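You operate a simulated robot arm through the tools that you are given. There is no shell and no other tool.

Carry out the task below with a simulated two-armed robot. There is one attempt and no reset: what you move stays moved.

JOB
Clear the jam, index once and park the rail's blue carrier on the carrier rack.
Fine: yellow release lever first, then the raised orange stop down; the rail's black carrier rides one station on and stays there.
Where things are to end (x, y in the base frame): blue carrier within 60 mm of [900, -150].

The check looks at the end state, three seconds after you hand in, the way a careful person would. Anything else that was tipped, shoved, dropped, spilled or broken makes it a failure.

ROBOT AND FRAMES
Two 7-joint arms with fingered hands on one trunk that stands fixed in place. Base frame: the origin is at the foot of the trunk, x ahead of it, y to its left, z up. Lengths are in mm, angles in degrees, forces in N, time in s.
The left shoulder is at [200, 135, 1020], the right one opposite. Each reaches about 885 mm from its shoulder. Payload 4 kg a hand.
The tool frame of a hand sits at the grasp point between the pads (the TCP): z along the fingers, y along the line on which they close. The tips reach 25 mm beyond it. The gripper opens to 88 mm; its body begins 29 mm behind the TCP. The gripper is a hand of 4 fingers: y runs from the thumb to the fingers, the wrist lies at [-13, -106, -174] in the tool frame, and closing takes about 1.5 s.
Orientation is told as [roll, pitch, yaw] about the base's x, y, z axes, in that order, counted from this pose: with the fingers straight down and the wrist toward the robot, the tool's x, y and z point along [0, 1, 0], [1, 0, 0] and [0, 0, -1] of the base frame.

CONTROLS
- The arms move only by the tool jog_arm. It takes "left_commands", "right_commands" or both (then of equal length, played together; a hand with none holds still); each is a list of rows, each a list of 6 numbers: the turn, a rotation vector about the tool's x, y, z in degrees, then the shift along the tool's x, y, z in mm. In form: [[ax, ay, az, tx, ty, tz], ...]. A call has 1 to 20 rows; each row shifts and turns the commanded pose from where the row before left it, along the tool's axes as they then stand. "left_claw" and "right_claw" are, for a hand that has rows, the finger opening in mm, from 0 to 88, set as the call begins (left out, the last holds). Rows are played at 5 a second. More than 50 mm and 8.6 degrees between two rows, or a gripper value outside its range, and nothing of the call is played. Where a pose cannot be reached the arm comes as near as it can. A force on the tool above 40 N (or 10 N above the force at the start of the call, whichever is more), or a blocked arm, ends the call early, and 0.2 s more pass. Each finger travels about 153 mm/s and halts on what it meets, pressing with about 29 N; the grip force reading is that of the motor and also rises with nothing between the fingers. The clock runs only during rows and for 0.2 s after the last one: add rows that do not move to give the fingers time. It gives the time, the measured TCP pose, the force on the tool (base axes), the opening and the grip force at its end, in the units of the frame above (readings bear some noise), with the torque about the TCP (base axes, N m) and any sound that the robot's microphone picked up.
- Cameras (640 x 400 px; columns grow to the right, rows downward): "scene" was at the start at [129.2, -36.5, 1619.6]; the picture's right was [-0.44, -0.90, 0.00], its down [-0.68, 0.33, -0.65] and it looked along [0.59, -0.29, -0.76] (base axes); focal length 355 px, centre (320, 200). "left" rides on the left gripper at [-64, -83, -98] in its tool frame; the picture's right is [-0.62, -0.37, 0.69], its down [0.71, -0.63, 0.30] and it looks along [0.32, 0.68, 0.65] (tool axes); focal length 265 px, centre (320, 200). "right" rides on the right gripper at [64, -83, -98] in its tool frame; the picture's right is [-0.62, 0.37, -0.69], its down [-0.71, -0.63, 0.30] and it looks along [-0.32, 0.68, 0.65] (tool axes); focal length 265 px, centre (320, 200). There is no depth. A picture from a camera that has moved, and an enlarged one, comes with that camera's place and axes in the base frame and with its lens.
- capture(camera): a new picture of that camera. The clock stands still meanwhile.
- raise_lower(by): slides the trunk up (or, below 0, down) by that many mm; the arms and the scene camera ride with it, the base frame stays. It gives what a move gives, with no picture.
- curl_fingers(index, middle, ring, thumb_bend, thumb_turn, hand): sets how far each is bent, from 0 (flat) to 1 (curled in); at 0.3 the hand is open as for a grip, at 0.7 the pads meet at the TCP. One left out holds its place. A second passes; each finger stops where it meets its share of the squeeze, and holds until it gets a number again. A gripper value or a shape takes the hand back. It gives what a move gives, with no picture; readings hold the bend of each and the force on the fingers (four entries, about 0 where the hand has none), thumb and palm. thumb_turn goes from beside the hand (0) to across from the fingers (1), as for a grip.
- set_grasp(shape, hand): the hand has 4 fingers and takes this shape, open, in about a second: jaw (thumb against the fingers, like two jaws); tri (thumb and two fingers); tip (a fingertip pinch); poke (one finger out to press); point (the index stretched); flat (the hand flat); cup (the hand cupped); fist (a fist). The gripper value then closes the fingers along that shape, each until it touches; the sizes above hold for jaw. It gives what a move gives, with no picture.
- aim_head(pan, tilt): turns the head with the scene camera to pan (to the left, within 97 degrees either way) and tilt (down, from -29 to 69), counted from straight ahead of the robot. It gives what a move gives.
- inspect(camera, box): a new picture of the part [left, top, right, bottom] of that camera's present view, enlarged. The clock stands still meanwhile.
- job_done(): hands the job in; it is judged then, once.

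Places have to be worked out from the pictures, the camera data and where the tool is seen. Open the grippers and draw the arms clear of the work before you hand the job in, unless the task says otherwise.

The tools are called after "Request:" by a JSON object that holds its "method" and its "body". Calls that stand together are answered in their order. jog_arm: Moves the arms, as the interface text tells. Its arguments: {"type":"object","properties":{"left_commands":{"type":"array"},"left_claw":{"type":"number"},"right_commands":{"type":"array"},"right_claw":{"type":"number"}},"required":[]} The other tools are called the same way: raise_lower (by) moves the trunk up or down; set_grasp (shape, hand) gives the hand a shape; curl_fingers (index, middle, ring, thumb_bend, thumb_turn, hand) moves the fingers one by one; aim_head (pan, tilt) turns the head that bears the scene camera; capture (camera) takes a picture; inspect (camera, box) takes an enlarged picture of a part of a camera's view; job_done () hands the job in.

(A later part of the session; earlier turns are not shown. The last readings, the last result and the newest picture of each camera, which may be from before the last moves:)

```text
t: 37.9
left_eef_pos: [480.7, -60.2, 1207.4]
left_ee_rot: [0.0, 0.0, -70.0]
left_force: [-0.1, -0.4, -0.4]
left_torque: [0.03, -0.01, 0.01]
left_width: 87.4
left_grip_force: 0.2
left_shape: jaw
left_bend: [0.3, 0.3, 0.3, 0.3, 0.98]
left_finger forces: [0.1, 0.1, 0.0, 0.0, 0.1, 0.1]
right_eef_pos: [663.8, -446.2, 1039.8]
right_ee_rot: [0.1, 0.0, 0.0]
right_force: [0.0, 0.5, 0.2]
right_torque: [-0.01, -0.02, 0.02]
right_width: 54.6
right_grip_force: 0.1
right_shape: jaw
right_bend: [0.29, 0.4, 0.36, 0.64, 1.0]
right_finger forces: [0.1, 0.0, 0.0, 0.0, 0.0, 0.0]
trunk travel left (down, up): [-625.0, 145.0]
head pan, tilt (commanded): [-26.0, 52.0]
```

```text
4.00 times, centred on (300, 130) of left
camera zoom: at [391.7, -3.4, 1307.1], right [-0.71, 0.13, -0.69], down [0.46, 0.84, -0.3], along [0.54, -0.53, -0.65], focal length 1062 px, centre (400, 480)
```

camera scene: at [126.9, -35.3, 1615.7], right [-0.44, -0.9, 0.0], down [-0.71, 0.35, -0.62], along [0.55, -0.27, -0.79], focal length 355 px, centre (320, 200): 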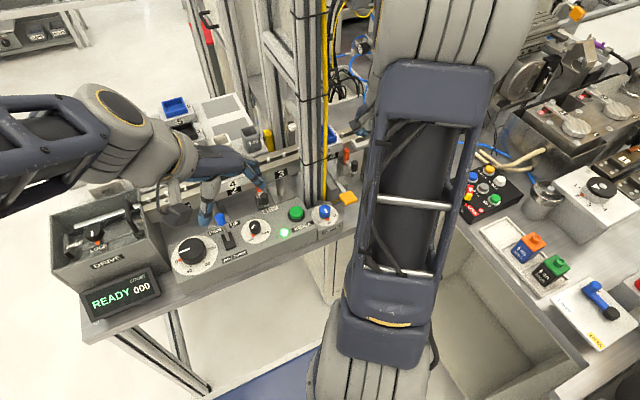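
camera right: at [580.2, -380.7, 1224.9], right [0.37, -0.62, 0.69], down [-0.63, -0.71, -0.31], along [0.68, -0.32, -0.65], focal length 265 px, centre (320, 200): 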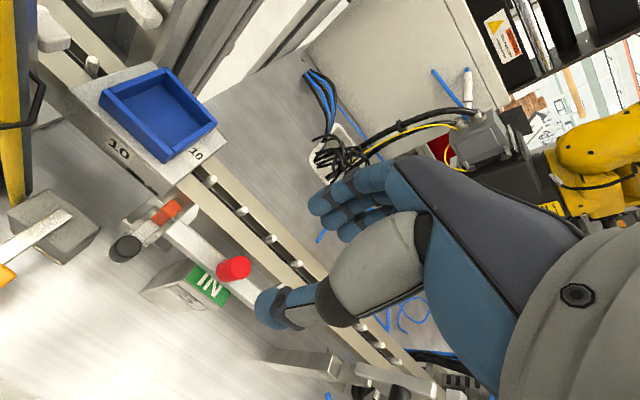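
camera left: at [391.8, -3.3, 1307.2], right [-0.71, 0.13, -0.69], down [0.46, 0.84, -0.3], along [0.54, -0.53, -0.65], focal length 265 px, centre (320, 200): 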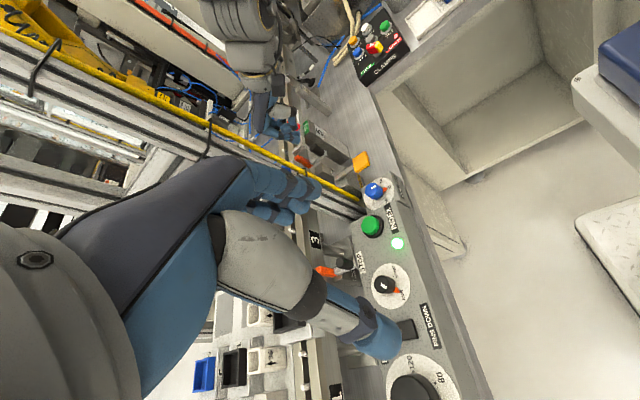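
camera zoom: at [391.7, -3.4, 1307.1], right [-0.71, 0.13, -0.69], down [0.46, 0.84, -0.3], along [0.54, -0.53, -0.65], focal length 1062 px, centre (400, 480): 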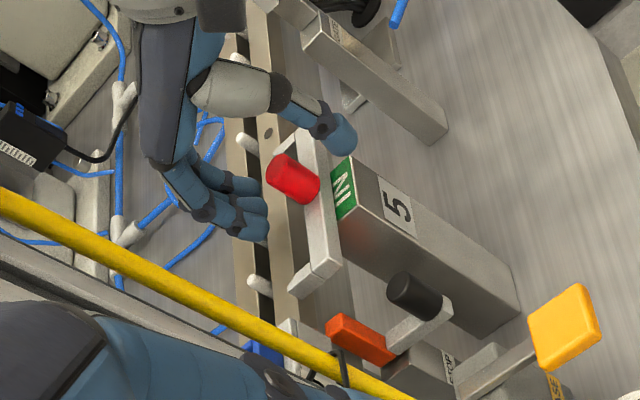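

Clearances look fine. I close on the red knob, giving the fingers time.

Request:
{"method": "jog_arm", "body": {"right_commands": [[0, 0, 0, 0, 0, 0], [0, 0, 0, 0, 0, 0], [0, 0, 0, 0, 0, 0], [0, 0, 0, 0, 0, 0], [0, 0, 0, 0, 0, 0]], "right_claw": 12}}

Request:
{"method": "inspect", "body": {"camera": "right", "box": [200, 130, 440, 340]}}

Request:
{"method": "inspect", "body": {"camera": "left", "box": [250, 80, 350, 180]}}

```text
t: 39.1
left_eef_pos: [479.8, -59.4, 1209.0]
left_ee_rot: [0.0, -0.1, -69.9]
left_force: [-0.2, 0.2, -0.3]
left_torque: [-0.01, 0.02, -0.01]
left_width: 87.6
left_grip_force: 0.1
left_shape: jaw
left_bend: [0.3, 0.3, 0.3, 0.3, 0.98]
left_finger forces: [0.1, 0.0, 0.0, 0.0, 0.0, 0.0]
right_eef_pos: [664.3, -445.2, 1040.8]
right_ee_rot: [0.1, -0.1, -0.1]
right_force: [-1.6, 0.4, 0.0]
right_torque: [-0.01, 0.0, -0.01]
right_width: 12.6
right_grip_force: 0.0
right_shape: jaw
right_bend: [0.72, 0.62, 0.61, 0.73, 1.0]
right_finger forces: [0.3, 0.0, 0.1, 0.0, 1.5, 0.0]
trunk travel left (down, up): [-625.0, 145.0]
head pan, tilt (commanded): [-26.0, 52.0]
```

```text
1.90 times, centred on (320, 235) of right
camera zoom: at [581.0, -381.5, 1138.5], right [0.37, -0.62, 0.69], down [-0.63, -0.71, -0.31], along [0.68, -0.32, -0.65], focal length 506 px, centre (320, 133)
```

zoom: 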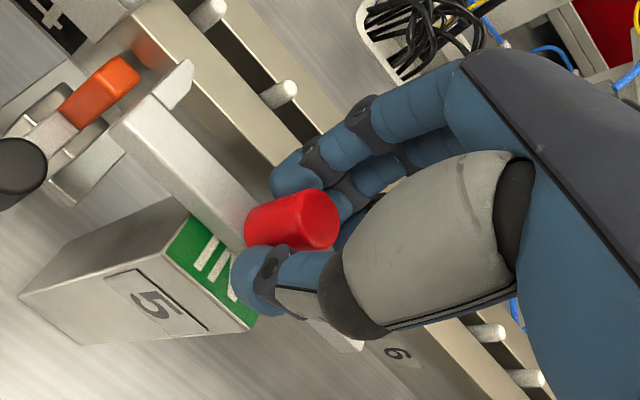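

```text
4.00 times, centred on (300, 130) of left
camera zoom: at [391.6, -3.4, 1307.1], right [-0.71, 0.13, -0.69], down [0.46, 0.84, -0.3], along [0.54, -0.53, -0.65], focal length 1062 px, centre (400, 480)
```

zoom: 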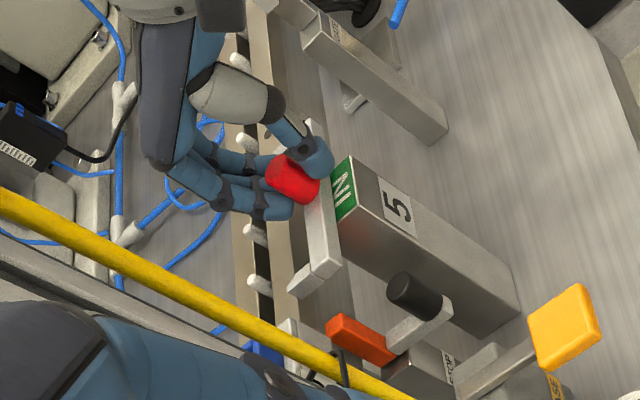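

The fingers hook the knob from the rail side with the thumb in front. I pull toward the robot in small steps.

Request:
{"method": "jog_arm", "body": {"right_commands": [[0, 0, 0, 0, -4, 0], [0, 0, 0, 0, -4, 0], [0, 0, 0, 0, -4, 0], [0, 0, 0, 0, 0, 0]]}}

Request:
{"method": "inspect", "body": {"camera": "right", "box": [200, 130, 440, 340]}}

Request:
{"method": "inspect", "body": {"camera": "left", "box": [250, 80, 350, 180]}}

```text
t: 40.1
left_eef_pos: [479.6, -59.4, 1208.5]
left_ee_rot: [0.0, 0.0, -70.0]
left_force: [-0.9, 0.4, -0.2]
left_torque: [0.01, 0.0, 0.01]
left_width: 87.6
left_grip_force: 0.0
left_shape: jaw
left_bend: [0.3, 0.3, 0.3, 0.3, 0.98]
left_finger forces: [0.0, 0.0, 0.0, 0.0, 0.0, 0.0]
right_eef_pos: [651.6, -446.1, 1039.9]
right_ee_rot: [0.1, -0.1, 0.0]
right_force: [1.1, -1.3, 0.7]
right_torque: [-0.06, 0.0, 0.0]
right_width: 12.2
right_grip_force: 0.1
right_shape: jaw
right_bend: [0.72, 0.62, 0.61, 0.73, 1.0]
right_finger forces: [1.5, 0.4, 0.1, 0.1, 0.4, 0.0]
trunk travel left (down, up): [-625.0, 145.0]
head pan, tilt (commanded): [-26.0, 52.0]
```

```text
1.90 times, centred on (320, 235) of right
camera zoom: at [568.1, -380.7, 1138.6], right [0.37, -0.62, 0.69], down [-0.63, -0.71, -0.31], along [0.68, -0.32, -0.65], focal length 506 px, centre (320, 133)
```

zoom: 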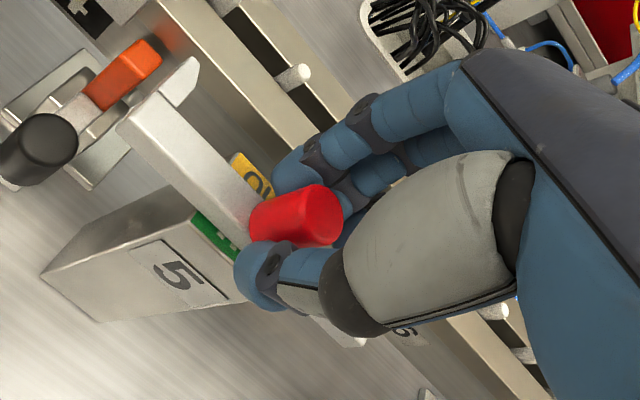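

```text
4.00 times, centred on (300, 130) of left
camera zoom: at [391.7, -3.4, 1307.1], right [-0.71, 0.13, -0.69], down [0.46, 0.84, -0.3], along [0.54, -0.53, -0.65], focal length 1062 px, centre (400, 480)
```

zoom: 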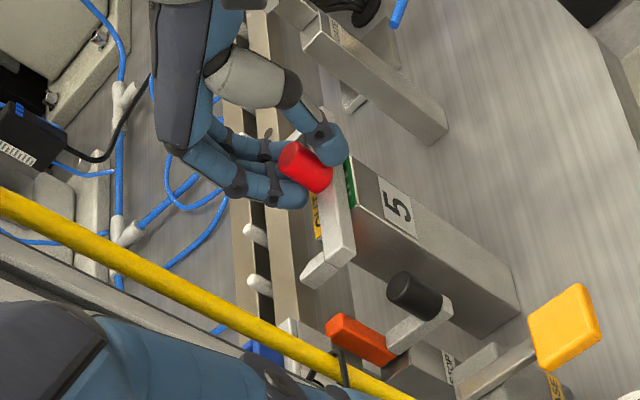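

The bar slides back easily and the yellow "OU" sign shows again. I pull the remaining few mm until it meets its end.

Request:
{"method": "jog_arm", "body": {"right_commands": [[0, 0, 0, 0, -3, 0], [0, 0, 0, 0, -3, 0], [0, 0, 0, 0, -1, 0], [0, 0, 0, 0, 0, 0]]}}

Request:
{"method": "inspect", "body": {"camera": "right", "box": [200, 130, 440, 340]}}

Request:
{"method": "inspect", "body": {"camera": "left", "box": [250, 80, 350, 180]}}

```text
t: 41.1
left_eef_pos: [480.1, -58.8, 1209.9]
left_ee_rot: [0.0, 0.0, -70.0]
left_force: [0.9, -1.1, 0.7]
left_torque: [0.02, 0.0, 0.02]
left_width: 87.4
left_grip_force: 0.0
left_shape: jaw
left_bend: [0.3, 0.3, 0.3, 0.3, 0.98]
left_finger forces: [0.0, 0.1, 0.1, 0.0, 0.0, 0.0]
right_eef_pos: [645.1, -445.0, 1040.7]
right_ee_rot: [0.1, 0.0, -0.1]
right_force: [8.5, -0.1, 3.9]
right_torque: [-0.02, -0.25, -0.01]
right_width: 13.3
right_grip_force: 0.1
right_shape: jaw
right_bend: [0.72, 0.59, 0.61, 0.74, 1.0]
right_finger forces: [5.4, 3.4, 0.0, 0.1, 0.1, 0.0]
trunk travel left (down, up): [-625.0, 145.0]
head pan, tilt (commanded): [-26.0, 52.0]
```

```text
1.90 times, centred on (320, 235) of right
camera zoom: at [561.8, -380.6, 1138.7], right [0.37, -0.62, 0.69], down [-0.63, -0.71, -0.31], along [0.68, -0.32, -0.65], focal length 506 px, centre (320, 133)
```

zoom: 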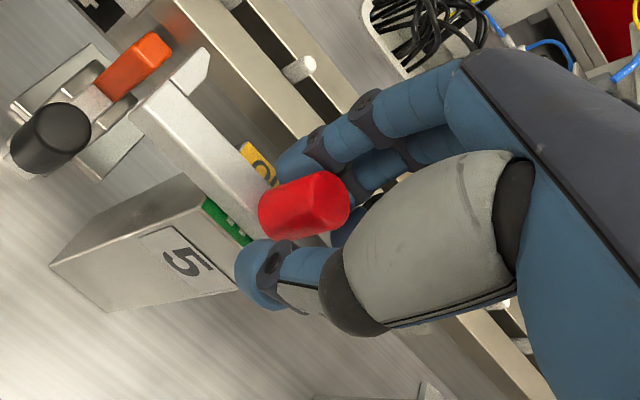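

```text
4.00 times, centred on (300, 130) of left
camera zoom: at [391.9, -3.3, 1307.1], right [-0.71, 0.13, -0.69], down [0.46, 0.84, -0.3], along [0.54, -0.53, -0.65], focal length 1062 px, centre (400, 480)
```

zoom: 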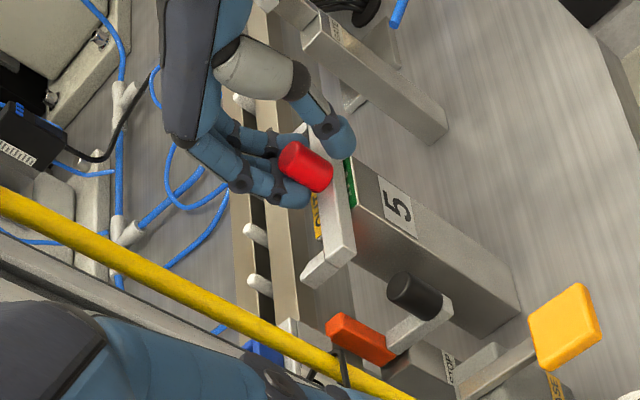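

The bar has met its OUT end stop (8.5 N) and the view matches the start: yellow sign behind, narrow green strip in front. I open the fingers and lift straight up.

Request:
{"method": "jog_arm", "body": {"right_commands": [[0, 0, 0, 0, 3, 0], [0, 0, 0, 0, 2, 0], [0, 0, 0, 0, 0, 0], [0, 0, 0, 0, 0, 0], [0, 0, 0, 0, 0, -10], [0, 0, 0, 0, 0, -20], [0, 0, 0, 0, 0, -30], [0, 0, 0, 0, 0, -40], [0, 0, 0, 0, -15, -20], [0, 0, 0, 0, 0, 0]], "right_claw": 56}}

Request:
{"method": "inspect", "body": {"camera": "left", "box": [250, 80, 350, 180]}}

Request:
{"method": "inspect", "body": {"camera": "right", "box": [100, 130, 340, 340]}}

```text
t: 43.3
left_eef_pos: [479.0, -59.8, 1208.0]
left_ee_rot: [0.0, -0.1, -70.1]
left_force: [0.0, 0.7, 0.9]
left_torque: [0.0, 0.02, 0.0]
left_width: 87.6
left_grip_force: 0.1
left_shape: jaw
left_bend: [0.3, 0.3, 0.3, 0.3, 0.98]
left_finger forces: [0.1, 0.0, 0.0, 0.0, 0.0, 0.1]
right_eef_pos: [633.4, -444.6, 1160.5]
right_ee_rot: [0.2, 0.1, -0.2]
right_force: [0.3, 0.0, -0.1]
right_torque: [0.0, -0.03, 0.0]
right_width: 55.8
right_grip_force: 0.0
right_shape: jaw
right_bend: [0.28, 0.39, 0.36, 0.63, 1.0]
right_finger forces: [0.0, 0.0, 0.1, 0.0, 0.1, 0.0]
trunk travel left (down, up): [-625.0, 145.0]
head pan, tilt (commanded): [-26.0, 52.0]
```

```text
4.00 times, centred on (300, 130) of left
camera zoom: at [391.7, -3.4, 1307.1], right [-0.71, 0.13, -0.69], down [0.46, 0.84, -0.3], along [0.54, -0.53, -0.65], focal length 1062 px, centre (400, 480)
```

zoom: 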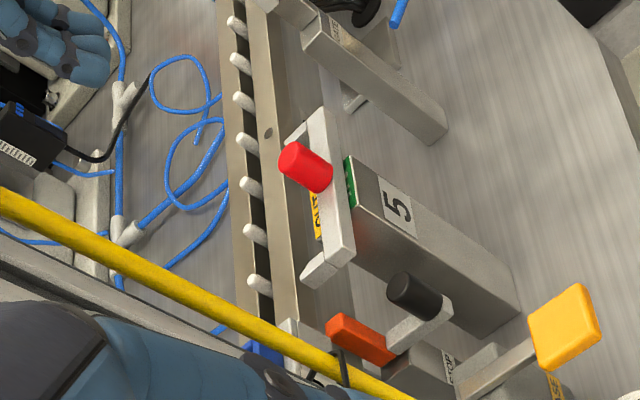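

```text
1.90 times, centred on (220, 235) of right
camera zoom: at [550.4, -381.1, 1259.1], right [0.37, -0.62, 0.69], down [-0.63, -0.71, -0.31], along [0.68, -0.32, -0.65], focal length 506 px, centre (510, 133)
```

zoom: 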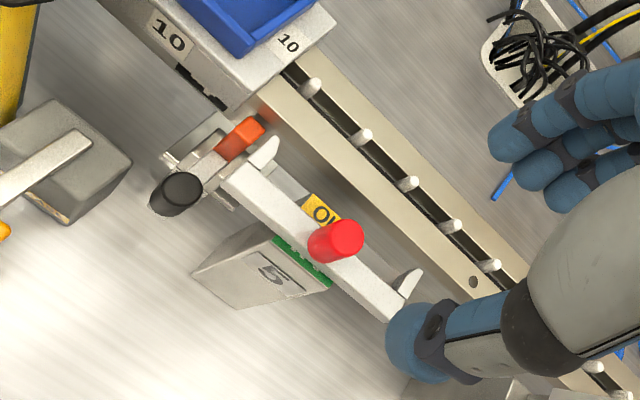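

The bar is back at OUT. Next is INDEX with the right hand; to make room I move the left hand 120 mm to the left and retract the right hand to x≈500 at safe height, shaping it to poke.

Request:
{"method": "jog_arm", "body": {"left_commands": [[0, 0, 0, 13.7, -37.7, 0], [0, 0, 0, 13.7, -37.7, 0], [0, 0, 0, 13.7, -37.7, 0], [0, 0, 0, 0, 0, 0], [0, 0, 0, 0, 0, 0]], "right_commands": [[0, 0, 0, 0, -40, 0], [0, 0, 0, 0, -40, 0], [0, 0, 0, 0, -40, 0], [0, 0, 0, 0, -13, 0], [0, 0, 0, 0, 0, 0]]}}

Request:
{"method": "set_grasp", "body": {"shape": "poke", "hand": "right"}}

Request:
{"method": "capture", "body": {"camera": "right"}}

Request:
{"method": "capture", "body": {"camera": "left"}}

```text
t: 44.5
left_eef_pos: [481.9, 61.6, 1207.6]
left_ee_rot: [0.1, 0.0, -69.9]
left_force: [0.6, -0.8, 0.4]
left_torque: [-0.01, -0.01, 0.02]
left_width: 87.7
left_grip_force: 0.1
left_shape: jaw
left_bend: [0.3, 0.3, 0.3, 0.3, 0.98]
left_finger forces: [0.0, 0.0, 0.1, 0.1, 0.0, 0.0]
right_eef_pos: [502.3, -444.6, 1159.5]
right_ee_rot: [0.0, 0.0, -0.1]
right_force: [-0.2, 0.1, 0.0]
right_torque: [-0.01, -0.01, 0.02]
right_width: 55.5
right_grip_force: 0.1
right_shape: jaw
right_bend: [0.28, 0.39, 0.36, 0.63, 1.0]
right_finger forces: [0.0, 0.1, 0.0, 0.0, 0.0, 0.0]
trunk travel left (down, up): [-625.0, 145.0]
head pan, tilt (commanded): [-26.0, 52.0]
```

```text
t: 45.4
left_eef_pos: [481.0, 61.7, 1208.4]
left_ee_rot: [-0.1, -0.1, -70.1]
left_force: [0.8, 0.6, -0.6]
left_torque: [0.0, -0.01, 0.0]
left_width: 87.6
left_grip_force: 0.1
left_shape: jaw
left_bend: [0.3, 0.3, 0.3, 0.3, 0.98]
left_finger forces: [0.1, 0.0, 0.0, 0.1, 0.0, 0.0]
right_eef_pos: [501.7, -444.7, 1159.2]
right_ee_rot: [0.1, -0.1, -0.1]
right_force: [0.0, -0.4, 0.9]
right_torque: [0.0, 0.03, -0.02]
right_width: 0.1
right_grip_force: 0.1
right_shape: poke
right_bend: [0.7, 0.7, 0.99, 1.0, 1.0]
right_finger forces: [0.0, 0.0, 0.0, 0.0, 0.0, 0.1]
trunk travel left (down, up): [-625.0, 145.0]
head pan, tilt (commanded): [-26.0, 52.0]
```

```text
taken
camera right: at [418.4, -380.6, 1257.4], right [0.37, -0.62, 0.69], down [-0.63, -0.71, -0.31], along [0.68, -0.32, -0.65], focal length 265 px, centre (320, 200)
```

right: 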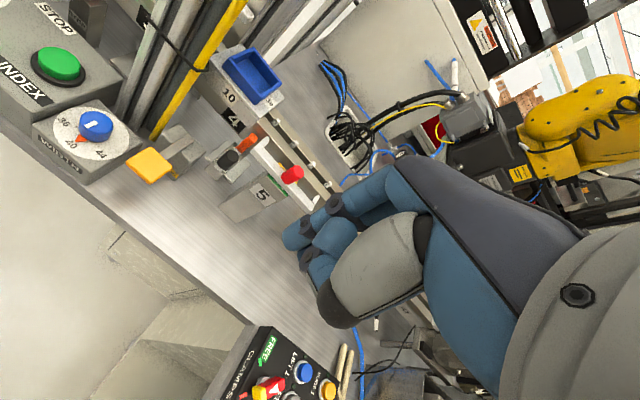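

```text
taken
camera left: at [392.1, 117.7, 1307.1], right [-0.71, 0.13, -0.69], down [0.46, 0.84, -0.3], along [0.54, -0.53, -0.65], focal length 265 px, centre (320, 200)
```

left: 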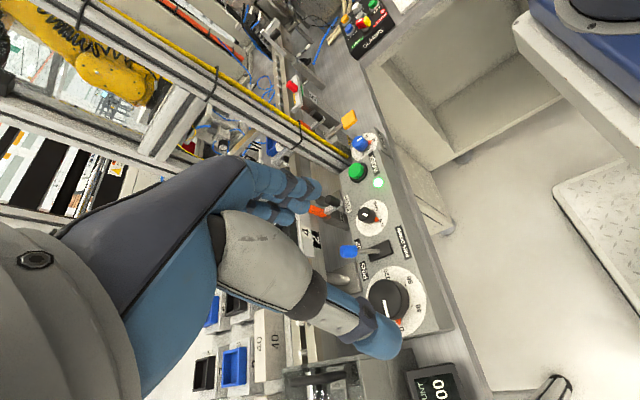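

INDEX triangulates again to (595,-197,934). I carry the right hand along y at x≈500 to there, yaw it 25° so its knuckles turn away from the pillar, then forward above the button.

Request:
{"method": "jog_arm", "body": {"right_commands": [[0, 0, 0, 41, 0, 8], [0, 0, 0, 41, 0, 8], [0, 0, 0, 41, 0, 8], [0, 0, 0, 41, 0, 8], [0, 0, 0, 41, 0, 8], [0, 0, 0, 41, 0, 8], [0, 0, -8.3, 0, 0, 0], [0, 0, -8.3, 0, 0, 0], [0, 0, -8.3, 0, 0, 0], [0, 0, 0, -12.7, 27.2, 0], [0, 0, 0, -12.7, 27.2, 0], [0, 0, 0, -12.7, 27.2, 0], [0, 0, 0, 0, 0, 0]]}}

Request:
{"method": "capture", "body": {"camera": "right"}}

Request:
{"method": "capture", "body": {"camera": "left"}}

```text
t: 48.2
left_eef_pos: [479.6, 61.8, 1208.6]
left_ee_rot: [0.0, -0.1, -69.9]
left_force: [-0.2, -0.4, 0.7]
left_torque: [0.01, -0.02, -0.04]
left_width: 88.0
left_grip_force: 0.0
left_shape: jaw
left_bend: [0.3, 0.3, 0.3, 0.3, 0.98]
left_finger forces: [0.1, 0.0, 0.1, 0.1, 0.0, 0.1]
right_eef_pos: [613.3, -209.5, 1124.9]
right_ee_rot: [0.2, 0.0, 24.8]
right_force: [0.0, 0.2, 0.2]
right_torque: [0.01, 0.02, 0.02]
right_width: 0.2
right_grip_force: 0.1
right_shape: poke
right_bend: [0.7, 0.7, 0.99, 1.0, 1.0]
right_finger forces: [0.0, 0.0, 0.0, 0.0, 0.0, 0.0]
right hand out of reach, approached as far as the arm can: row 5, 6
trunk travel left (down, up): [-625.0, 145.0]
head pan, tilt (commanded): [-26.0, 52.0]
```

```text
taken
camera right: at [510.2, -185.6, 1223.2], right [0.59, -0.41, 0.69], down [-0.27, -0.91, -0.31], along [0.76, -0.01, -0.65], focal length 265 px, centre (320, 200)
```

right: 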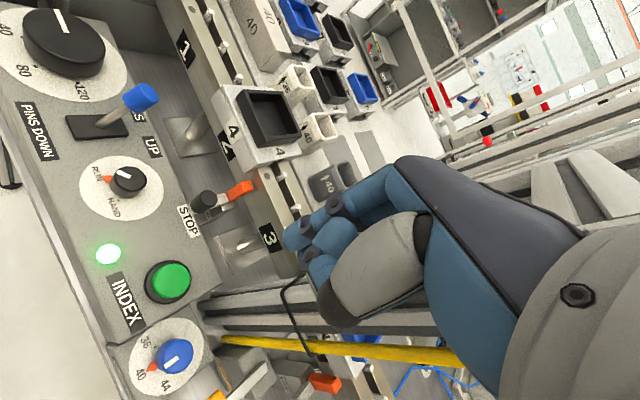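

```text
taken
camera left: at [392.0, 117.8, 1307.1], right [-0.71, 0.13, -0.69], down [0.46, 0.84, -0.3], along [0.54, -0.53, -0.65], focal length 265 px, centre (320, 200)
```

left: 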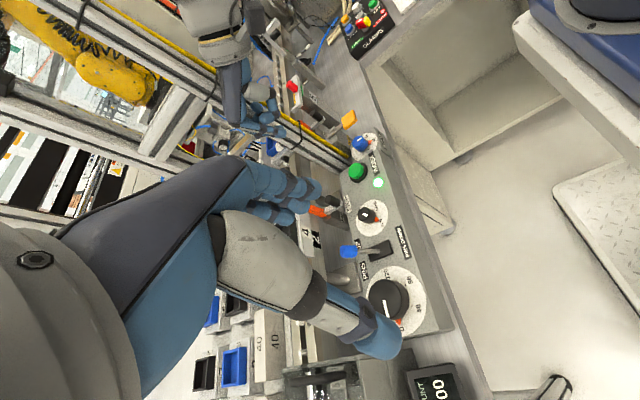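

The arm ended slightly far (613,-209.5). I bring it to (590,-197) and down to ~35 mm above the button, then check.

Request:
{"method": "jog_arm", "body": {"right_commands": [[0, 0, 0, 10.5, -7.8, 0], [0, 0, 0, 10.5, -7.7, 0], [0, 0, 0, 0, 0, 32], [0, 0, 0, 0, 0, 32], [0, 0, 0, 0, 0, 32], [0, 0, 0, 0, 0, 32], [0, 0, 0, 0, 0, 0]]}}

Request:
{"method": "capture", "body": {"camera": "right"}}

Request:
{"method": "inspect", "body": {"camera": "left", "box": [260, 90, 420, 220]}}

```text
t: 49.8
left_eef_pos: [480.8, 62.2, 1208.4]
left_ee_rot: [0.0, 0.0, -70.0]
left_force: [-0.1, 0.8, -0.1]
left_torque: [0.0, 0.0, 0.02]
left_width: 87.8
left_grip_force: 0.1
left_shape: jaw
left_bend: [0.3, 0.3, 0.3, 0.3, 0.98]
left_finger forces: [0.0, 0.1, 0.0, 0.1, 0.1, 0.1]
right_eef_pos: [588.9, -196.2, 996.9]
right_ee_rot: [0.0, -0.1, 24.8]
right_force: [-0.4, 0.4, 0.1]
right_torque: [0.0, -0.02, -0.04]
right_width: 0.0
right_grip_force: 0.0
right_shape: poke
right_bend: [0.7, 0.7, 0.99, 1.0, 1.0]
right_finger forces: [0.0, 0.0, 0.0, 0.1, 0.0, 0.1]
trunk travel left (down, up): [-625.0, 145.0]
head pan, tilt (commanded): [-26.0, 52.0]
```

```text
taken
camera right: at [485.8, -173.7, 1095.8], right [0.59, -0.41, 0.69], down [-0.27, -0.91, -0.31], along [0.76, -0.01, -0.65], focal length 265 px, centre (320, 200)
```

right: 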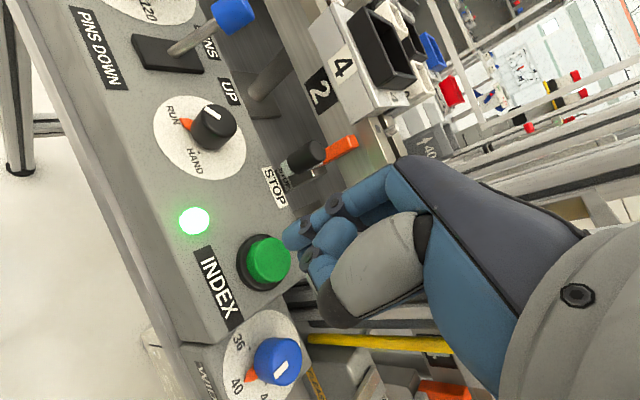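

```text
3.08 times, centred on (340, 155) of left
camera zoom: at [392.0, 117.7, 1307.1], right [-0.71, 0.13, -0.69], down [0.46, 0.84, -0.3], along [0.54, -0.53, -0.65], focal length 817 px, centre (258, 338)
```

zoom: 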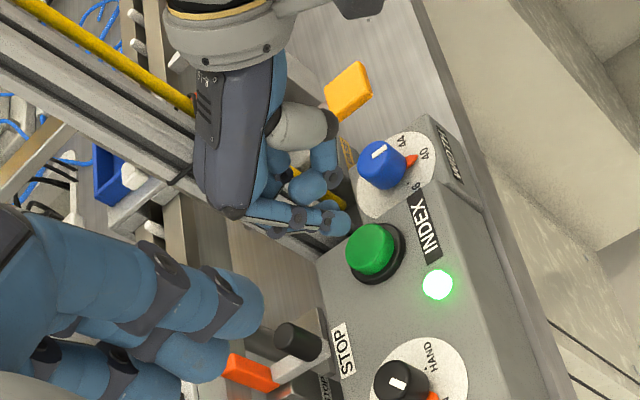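

The button lies at about (598,-200); I shift the fingertips 7 mm forward and 4 mm right, then come down close to it.

Request:
{"method": "jog_arm", "body": {"right_commands": [[0, 0, 0, -6.6, 4.6, 0], [0, 0, 0, 0, 0, 9], [0, 0, 0, 0, 0, 9], [0, 0, 0, 0, 0, 8], [0, 0, 0, 0, 0, 0]]}}

Request:
{"method": "capture", "body": {"camera": "right"}}

Request:
{"method": "inspect", "body": {"camera": "left", "box": [260, 90, 420, 220]}}

```text
t: 51.0
left_eef_pos: [480.0, 61.1, 1208.6]
left_ee_rot: [0.1, 0.0, -70.0]
left_force: [0.4, -0.3, 1.0]
left_torque: [0.0, 0.0, 0.03]
left_width: 87.8
left_grip_force: 0.1
left_shape: jaw
left_bend: [0.3, 0.3, 0.3, 0.3, 0.98]
left_finger forces: [0.0, 0.0, 0.1, 0.1, 0.0, 0.0]
right_eef_pos: [595.8, -200.8, 971.1]
right_ee_rot: [0.2, 0.1, 24.9]
right_force: [0.1, -0.7, 0.1]
right_torque: [-0.02, -0.04, -0.01]
right_width: 0.0
right_grip_force: 0.0
right_shape: poke
right_bend: [0.7, 0.7, 0.99, 1.0, 1.0]
right_finger forces: [0.0, 0.1, 0.0, 0.0, 0.0, 0.0]
trunk travel left (down, up): [-625.0, 145.0]
head pan, tilt (commanded): [-26.0, 52.0]
```

```text
taken
camera right: at [493.9, -177.2, 1070.4], right [0.59, -0.41, 0.69], down [-0.27, -0.91, -0.31], along [0.76, -0.01, -0.65], focal length 265 px, centre (320, 200)
```

right: 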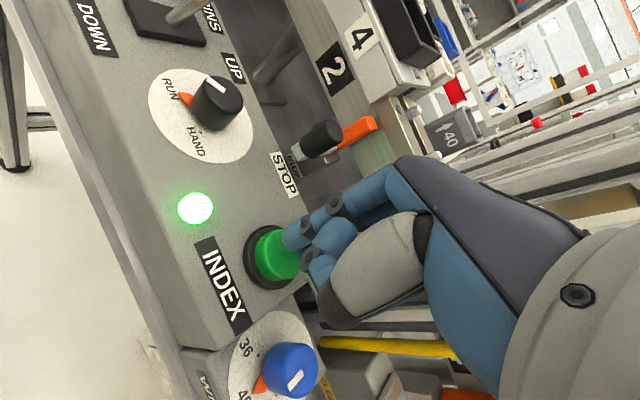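

```text
3.08 times, centred on (340, 155) of left
camera zoom: at [392.1, 117.7, 1307.1], right [-0.71, 0.13, -0.69], down [0.46, 0.84, -0.3], along [0.54, -0.53, -0.65], focal length 817 px, centre (258, 338)
```

zoom: 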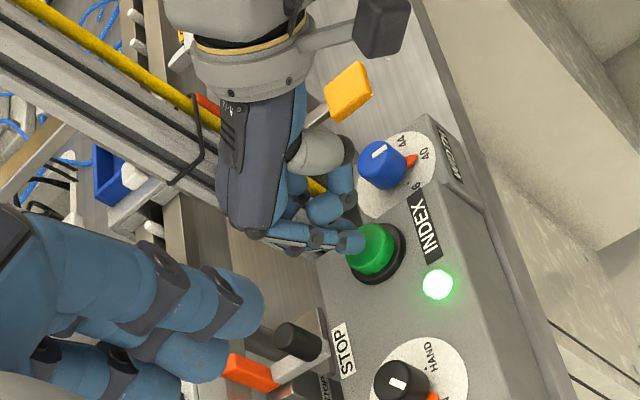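

The fingertips are over the button a centimetre above it. I press in 3 mm steps.

Request:
{"method": "jog_arm", "body": {"right_commands": [[0, 0, 0, 0, 0, 4], [0, 0, 0, 0, 0, 3], [0, 0, 0, 0, 0, 3], [0, 0, 0, 0, 0, 3], [0, 0, 0, 0, 0, 3]]}}

Request:
{"method": "capture", "body": {"camera": "right"}}

```text
t: 52.2
left_eef_pos: [481.0, 62.1, 1208.9]
left_ee_rot: [0.0, 0.0, -70.0]
left_force: [-0.6, 0.4, 0.1]
left_torque: [0.01, -0.01, 0.0]
left_width: 87.6
left_grip_force: 0.1
left_shape: jaw
left_bend: [0.3, 0.3, 0.3, 0.3, 0.98]
left_finger forces: [0.0, 0.0, 0.1, 0.0, 0.1, 0.1]
right_eef_pos: [596.5, -200.3, 955.3]
right_ee_rot: [0.1, -0.1, 24.9]
right_force: [0.0, 1.8, 6.3]
right_torque: [-0.05, 0.01, 0.03]
right_width: 0.0
right_grip_force: 0.1
right_shape: poke
right_bend: [0.7, 0.7, 0.99, 1.0, 1.0]
right_finger forces: [0.0, 6.6, 0.1, 0.0, 0.1, 0.0]
trunk travel left (down, up): [-625.0, 145.0]
head pan, tilt (commanded): [-26.0, 52.0]
heard: click
```

```text
taken
camera right: at [494.6, -176.6, 1054.2], right [0.59, -0.41, 0.69], down [-0.27, -0.91, -0.31], along [0.76, -0.01, -0.65], focal length 265 px, centre (320, 200)
```

right: 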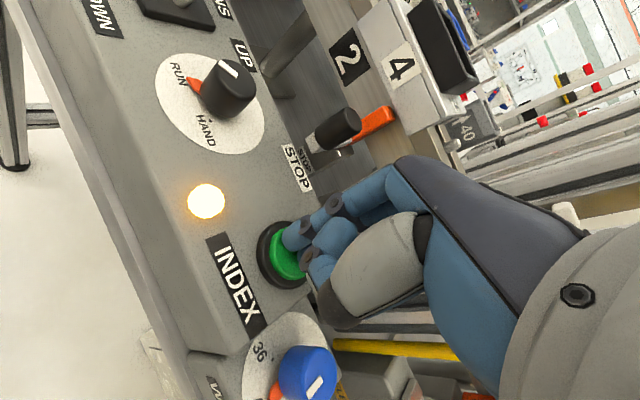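

A click was heard and the lamp went amber: the index is running. I lift off straight up and wait while it moves.

Request:
{"method": "jog_arm", "body": {"right_commands": [[0, 0, 0, 0, 0, -10], [0, 0, 0, 0, 0, -20], [0, 0, 0, 0, 0, -30], [0, 0, 0, 0, 0, 0], [0, 0, 0, 0, 0, 0]]}}

Request:
{"method": "capture", "body": {"camera": "right"}}

Request:
{"method": "capture", "body": {"camera": "left"}}

Request:
{"method": "capture", "body": {"camera": "scene"}}

```text
t: 53.4
left_eef_pos: [480.7, 61.3, 1208.5]
left_ee_rot: [0.0, 0.0, -69.9]
left_force: [0.7, 0.1, 0.2]
left_torque: [0.0, -0.01, -0.04]
left_width: 87.9
left_grip_force: 0.1
left_shape: jaw
left_bend: [0.3, 0.3, 0.3, 0.3, 0.98]
left_finger forces: [0.1, 0.1, 0.0, 0.0, 0.0, 0.1]
right_eef_pos: [596.9, -202.0, 1014.9]
right_ee_rot: [0.1, 0.0, 24.7]
right_force: [0.4, -0.7, 0.5]
right_torque: [0.03, -0.02, 0.02]
right_width: 0.0
right_grip_force: 0.1
right_shape: poke
right_bend: [0.7, 0.7, 0.99, 1.0, 1.0]
right_finger forces: [0.0, 0.0, 0.0, 0.0, 0.0, 0.0]
trunk travel left (down, up): [-625.0, 145.0]
head pan, tilt (commanded): [-26.0, 52.0]
```

```text
taken
camera right: at [494.6, -178.2, 1113.5], right [0.59, -0.41, 0.69], down [-0.27, -0.91, -0.31], along [0.76, -0.01, -0.65], focal length 265 px, centre (320, 200)
```

right: 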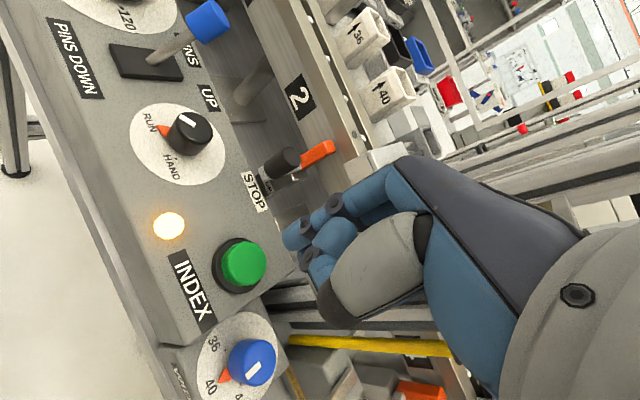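

```text
taken
camera left: at [392.1, 117.7, 1307.1], right [-0.71, 0.13, -0.69], down [0.46, 0.84, -0.3], along [0.54, -0.53, -0.65], focal length 265 px, centre (320, 200)
```

left: 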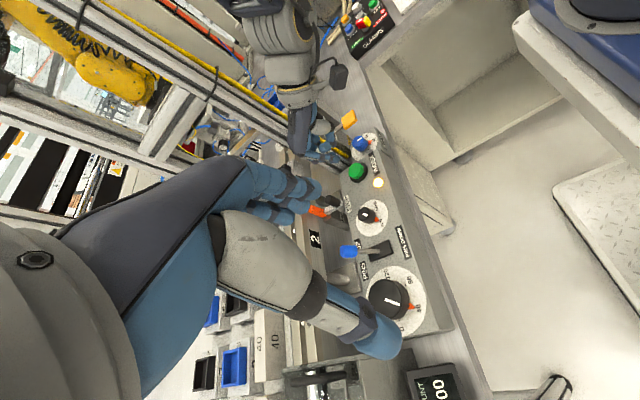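

```text
taken
camera scene: at [126.8, -35.3, 1615.7], right [-0.44, -0.9, 0.0], down [-0.71, 0.35, -0.62], along [0.55, -0.27, -0.79], focal length 355 px, centre (320, 200)
```

scene: 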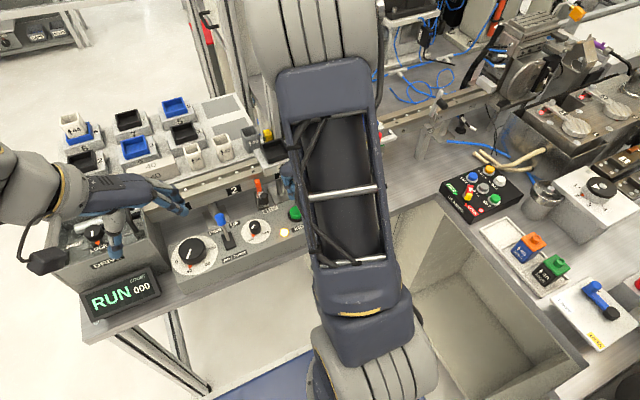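

The display reads RUN and the black carrier is moving. I rise further and wait about 2 seconds.

Request:
{"method": "jog_arm", "body": {"right_commands": [[0, 0, 0, 0, 0, -40], [0, 0, 0, 0, 0, -40], [0, 0, 0, 0, 0, 0], [0, 0, 0, 0, 0, 0], [0, 0, 0, 0, 0, 0], [0, 0, 0, 0, 0, 0], [0, 0, 0, 0, 0, 0], [0, 0, 0, 0, 0, 0], [0, 0, 0, 0, 0, 0], [0, 0, 0, 0, 0, 0]]}}

Request:
{"method": "capture", "body": {"camera": "scene"}}

Request:
{"method": "capture", "body": {"camera": "right"}}

Request:
{"method": "capture", "body": {"camera": "left"}}

```text
t: 55.6
left_eef_pos: [480.2, 62.1, 1208.4]
left_ee_rot: [0.1, 0.0, -70.0]
left_force: [0.1, -0.6, 0.0]
left_torque: [-0.03, -0.01, 0.02]
left_width: 87.5
left_grip_force: 0.0
left_shape: jaw
left_bend: [0.3, 0.3, 0.3, 0.3, 0.98]
left_finger forces: [0.1, 0.1, 0.0, 0.1, 0.0, 0.0]
right_eef_pos: [596.9, -201.2, 1093.8]
right_ee_rot: [0.1, 0.1, 24.8]
right_force: [0.0, -0.4, -0.4]
right_torque: [-0.02, 0.01, -0.04]
right_width: 0.0
right_grip_force: 0.1
right_shape: poke
right_bend: [0.7, 0.7, 0.99, 1.0, 1.0]
right_finger forces: [0.0, 0.0, 0.1, 0.1, 0.1, 0.0]
trunk travel left (down, up): [-625.0, 145.0]
head pan, tilt (commanded): [-26.0, 52.0]
```

```text
taken
camera scene: at [126.8, -35.3, 1615.7], right [-0.44, -0.9, 0.0], down [-0.71, 0.35, -0.62], along [0.55, -0.27, -0.79], focal length 355 px, centre (320, 200)
```

scene: 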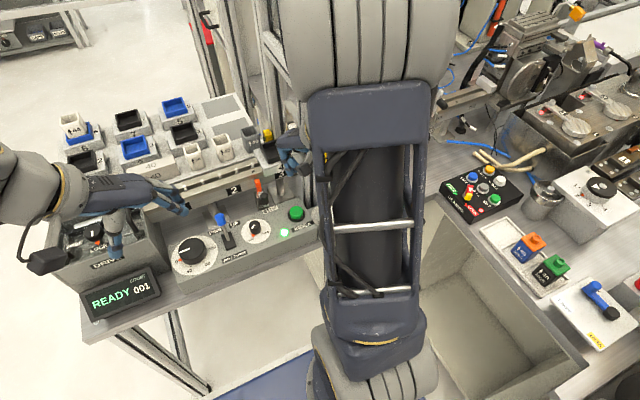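

```text
taken
camera right: at [493.4, -177.9, 1193.5], right [0.59, -0.41, 0.69], down [-0.27, -0.91, -0.31], along [0.76, -0.01, -0.65], focal length 265 px, centre (320, 200)
```

right: 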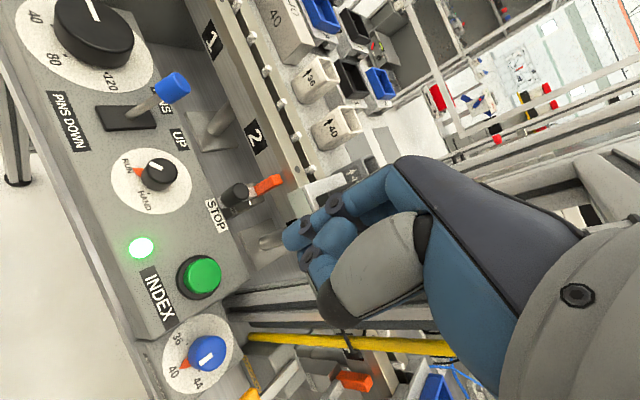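

```text
taken
camera left: at [392.1, 117.8, 1307.1], right [-0.71, 0.13, -0.69], down [0.46, 0.84, -0.3], along [0.54, -0.53, -0.65], focal length 265 px, centre (320, 200)
```

left: 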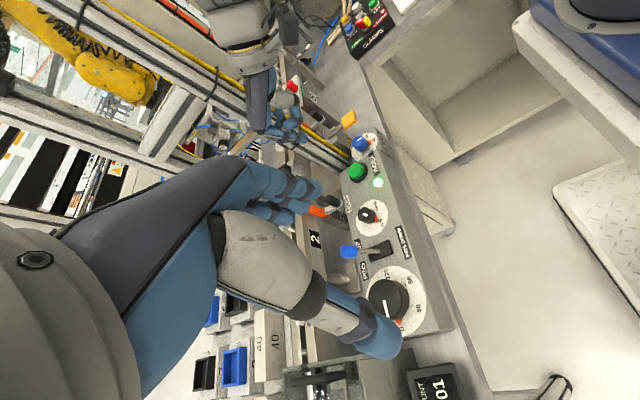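

READY 001: exactly one index done. I bring the right hand back around the pillar to the right side to look for the blue carrier at station 5.

Request:
{"method": "jog_arm", "body": {"right_commands": [[0, 0, 0, 9.5, -20.4, -15], [0, 0, 0, 9.5, -20.4, -15], [0, 0, 8.3, 0, 0, -15], [0, 0, 8.3, 0, 0, -15], [0, 0, 8.3, 0, 0, 0], [0, 0, 0, -40, 0, 0], [0, 0, 0, -40, 0, 0], [0, 0, 0, -40, 0, 0], [0, 0, 0, -40, 0, 0], [0, 0, 0, -40, 0, 0], [0, 0, 0, -40, 0, 0], [0, 0, 0, 0, 0, 0]]}}

Request:
{"method": "set_grasp", "body": {"shape": "jaw", "hand": "right"}}

Request:
{"method": "capture", "body": {"camera": "right"}}

Request:
{"method": "capture", "body": {"camera": "scene"}}

```text
t: 58.2
left_eef_pos: [480.2, 62.3, 1207.9]
left_ee_rot: [-0.1, 0.0, -70.1]
left_force: [-0.1, -0.3, 0.1]
left_torque: [0.01, 0.01, -0.01]
left_width: 87.8
left_grip_force: 0.2
left_shape: jaw
left_bend: [0.3, 0.3, 0.3, 0.3, 0.98]
left_finger forces: [0.1, 0.0, 0.0, 0.0, 0.1, 0.1]
right_eef_pos: [551.6, -439.1, 1156.9]
right_ee_rot: [0.1, 0.0, 0.0]
right_force: [-1.0, 0.4, -1.4]
right_torque: [0.01, 0.01, -0.02]
right_width: 0.0
right_grip_force: 0.0
right_shape: poke
right_bend: [0.7, 0.7, 0.99, 1.0, 1.0]
right_finger forces: [0.0, 0.1, 0.0, 0.1, 0.1, 0.1]
trunk travel left (down, up): [-625.0, 145.0]
head pan, tilt (commanded): [-26.0, 52.0]
```

```text
t: 59.1
left_eef_pos: [480.2, 62.7, 1208.2]
left_ee_rot: [0.0, 0.0, -70.0]
left_force: [0.8, 0.0, -0.3]
left_torque: [-0.01, 0.0, -0.01]
left_width: 87.6
left_grip_force: 0.0
left_shape: jaw
left_bend: [0.3, 0.3, 0.3, 0.3, 0.98]
left_finger forces: [0.1, 0.1, 0.1, 0.0, 0.1, 0.0]
right_eef_pos: [551.1, -439.1, 1157.0]
right_ee_rot: [0.2, 0.0, -0.1]
right_force: [-0.1, -0.7, 0.6]
right_torque: [0.01, -0.03, 0.01]
right_width: 87.8
right_grip_force: 0.1
right_shape: jaw
right_bend: [0.3, 0.3, 0.3, 0.3, 0.98]
right_finger forces: [0.0, 0.0, 0.0, 0.0, 0.0, 0.0]
trunk travel left (down, up): [-625.0, 145.0]
head pan, tilt (commanded): [-26.0, 52.0]
```

```text
taken
camera right: at [469.4, -374.3, 1255.7], right [0.37, -0.62, 0.69], down [-0.63, -0.71, -0.31], along [0.68, -0.32, -0.65], focal length 265 px, centre (320, 200)
```

right: 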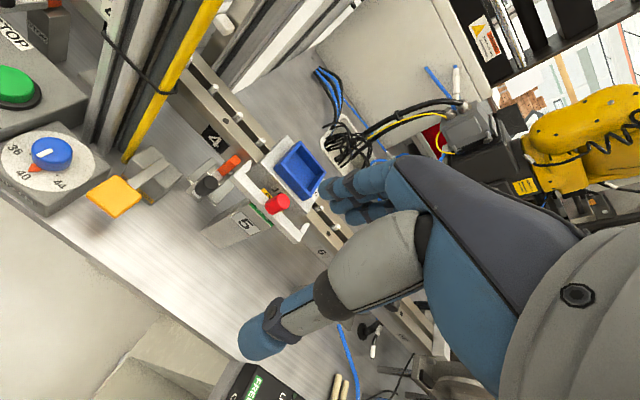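

```text
taken
camera scene: at [126.8, -35.3, 1615.7], right [-0.44, -0.9, 0.0], down [-0.71, 0.35, -0.62], along [0.55, -0.27, -0.79], focal length 355 px, centre (320, 200)
```

scene: 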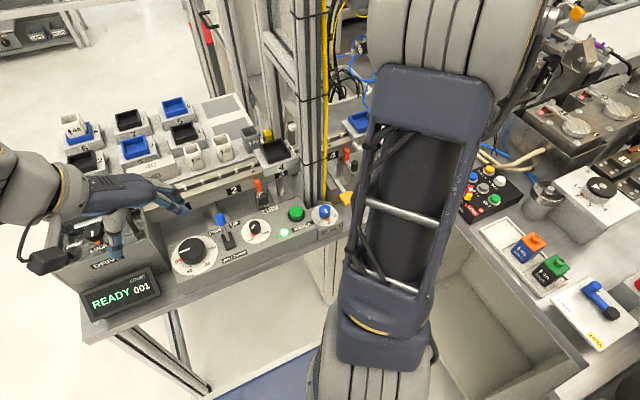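

Blue is now at station 5 and black at station 3. I enlarge the blue carrier to plan the grasp.

Request:
{"method": "inspect", "body": {"camera": "right", "box": [220, 110, 360, 250]}}

Request:
{"method": "inspect", "body": {"camera": "left", "box": [220, 60, 340, 160]}}

Request:
{"method": "inspect", "body": {"camera": "scene", "box": [40, 80, 300, 200]}}

```text
2.86 times, centred on (290, 180) of right
camera zoom: at [469.4, -374.3, 1255.7], right [0.37, -0.62, 0.69], down [-0.63, -0.71, -0.31], along [0.68, -0.32, -0.65], focal length 758 px, centre (406, 257)
```

zoom: 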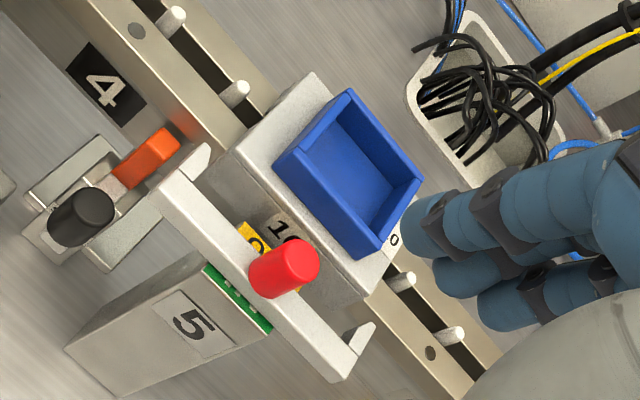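

```text
4.00 times, centred on (280, 110) of left
camera zoom: at [392.1, 117.7, 1307.1], right [-0.71, 0.13, -0.69], down [0.46, 0.84, -0.3], along [0.54, -0.53, -0.65], focal length 1062 px, centre (480, 560)
```

zoom: 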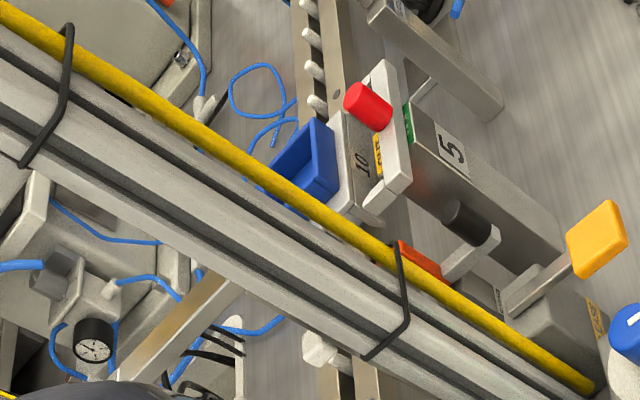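

```text
2.46 times, centred on (170, 140) of scene
camera zoom: at [126.8, -35.3, 1615.7], right [-0.44, -0.9, 0.0], down [-0.71, 0.35, -0.62], along [0.55, -0.27, -0.79], focal length 874 px, centre (689, 348)
```

zoom: 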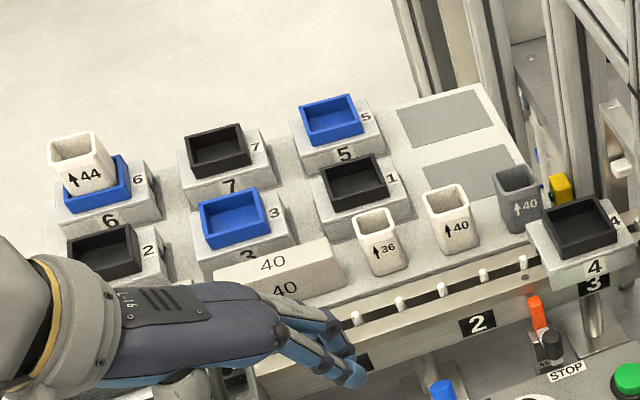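

The tray measures x≈684–743, y≈−413…−466, rim z≈1036, on a white base; the red knob sits just in front, so I want to grip across y with the hand yawed 90° (wrist to the right). I try that yaw here at safe height first.

Request:
{"method": "jog_arm", "body": {"right_commands": [[0, 0, -8.2, 0, 0, -5], [0, 0, -8.2, 0, 0, -5], [0, 0, -8.2, 0, 0, -5], [0, 0, -8.2, 0, 0, -5], [0, 0, -8.2, 0, 0, 0], [0, 0, -8.2, 0, 0, 0], [0, 0, -8.2, 0, 0, 0], [0, 0, -8.2, 0, 0, 0], [0, 0, -8.2, 0, 0, 0], [0, 0, -8.2, 0, 0, 0], [0, 0, -8, 0, 0, 0], [0, 0, 0, 0, 0, 0]], "right_claw": 74}}

Request:
{"method": "capture", "body": {"camera": "right"}}

Request:
{"method": "capture", "body": {"camera": "scene"}}

```text
t: 61.7
left_eef_pos: [480.4, 62.9, 1208.0]
left_ee_rot: [0.0, 0.1, -69.9]
left_force: [0.9, 0.6, -0.2]
left_torque: [0.0, -0.03, -0.02]
left_width: 87.6
left_grip_force: 0.1
left_shape: jaw
left_bend: [0.3, 0.3, 0.3, 0.3, 0.98]
left_finger forces: [0.0, 0.0, 0.0, 0.1, 0.0, 0.0]
right_eef_pos: [551.3, -442.4, 1174.9]
right_ee_rot: [0.1, 0.0, 90.0]
right_force: [1.2, 0.5, -0.5]
right_torque: [0.01, 0.04, 0.01]
right_width: 74.0
right_grip_force: 0.1
right_shape: jaw
right_bend: [0.27, 0.33, 0.31, 0.44, 0.98]
right_finger forces: [0.0, 0.0, 0.0, 0.0, 0.1, 0.0]
trunk travel left (down, up): [-625.0, 145.0]
head pan, tilt (commanded): [-26.0, 52.0]
```

```text
taken
camera right: at [486.9, -525.1, 1273.1], right [0.62, 0.37, 0.69], down [0.71, -0.63, -0.31], along [0.32, 0.69, -0.65], focal length 265 px, centre (320, 200)
```

right: 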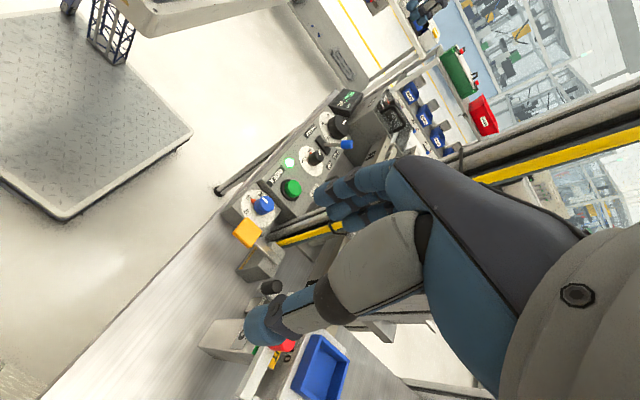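

```text
taken
camera scene: at [126.8, -35.3, 1615.7], right [-0.44, -0.9, 0.0], down [-0.71, 0.35, -0.62], along [0.55, -0.27, -0.79], focal length 355 px, centre (320, 200)
```

scene: 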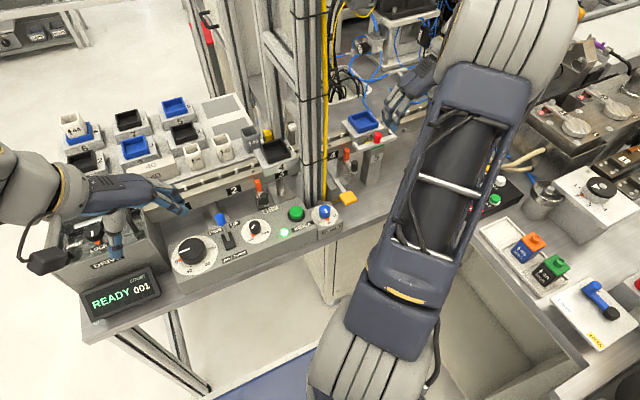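

Yaw 90 is reachable and the scene camera now sees the blue carrier directly. I enlarge both views to fix its position.

Request:
{"method": "inspect", "body": {"camera": "scene", "box": [310, 90, 430, 200]}}

Request:
{"method": "inspect", "body": {"camera": "right", "box": [220, 250, 420, 400]}}

Request:
{"method": "inspect", "body": {"camera": "scene", "box": [150, 80, 310, 200]}}

```text
3.64 times, centred on (370, 145) of scene
camera zoom: at [126.8, -35.3, 1615.7], right [-0.44, -0.9, 0.0], down [-0.71, 0.35, -0.62], along [0.55, -0.27, -0.79], focal length 1291 px, centre (138, 400)
```

zoom: 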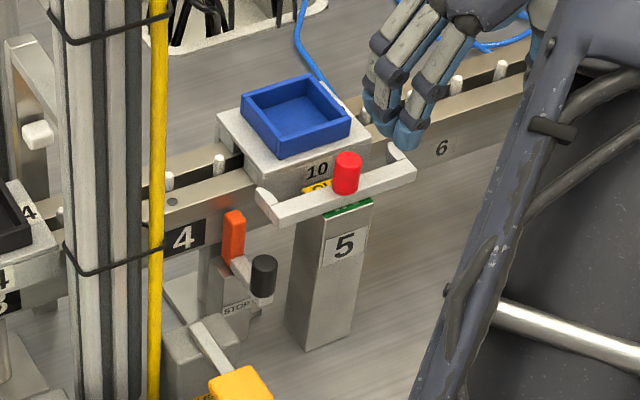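

```text
2.67 times, centred on (320, 325) of right
camera zoom: at [486.9, -525.1, 1273.1], right [0.62, 0.37, 0.69], down [0.71, -0.63, -0.31], along [0.32, 0.69, -0.65], focal length 708 px, centre (320, -133)
```

zoom: 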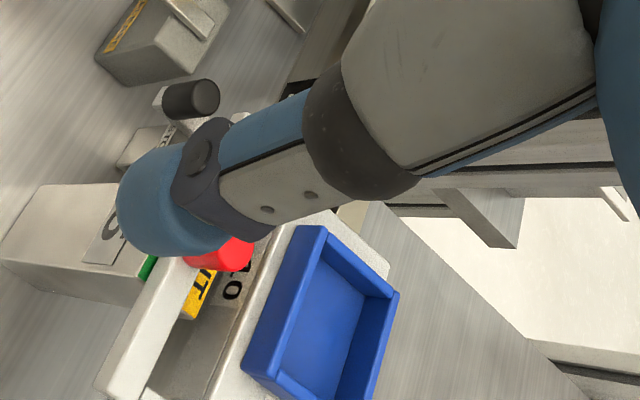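

```text
3.33 times, centred on (230, 140) of scene
camera zoom: at [126.8, -35.3, 1615.7], right [-0.44, -0.9, 0.0], down [-0.71, 0.35, -0.62], along [0.55, -0.27, -0.79], focal length 1183 px, centre (620, 400)
```

zoom: 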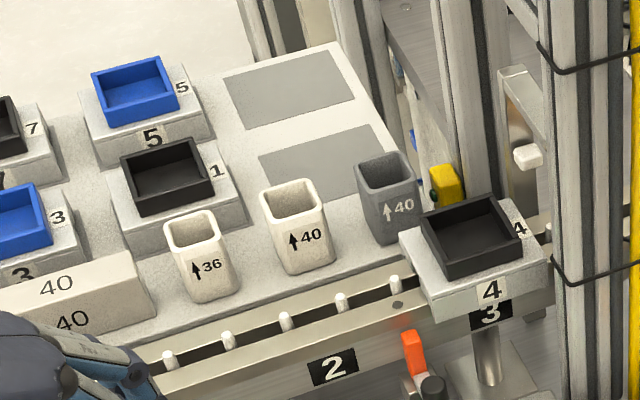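

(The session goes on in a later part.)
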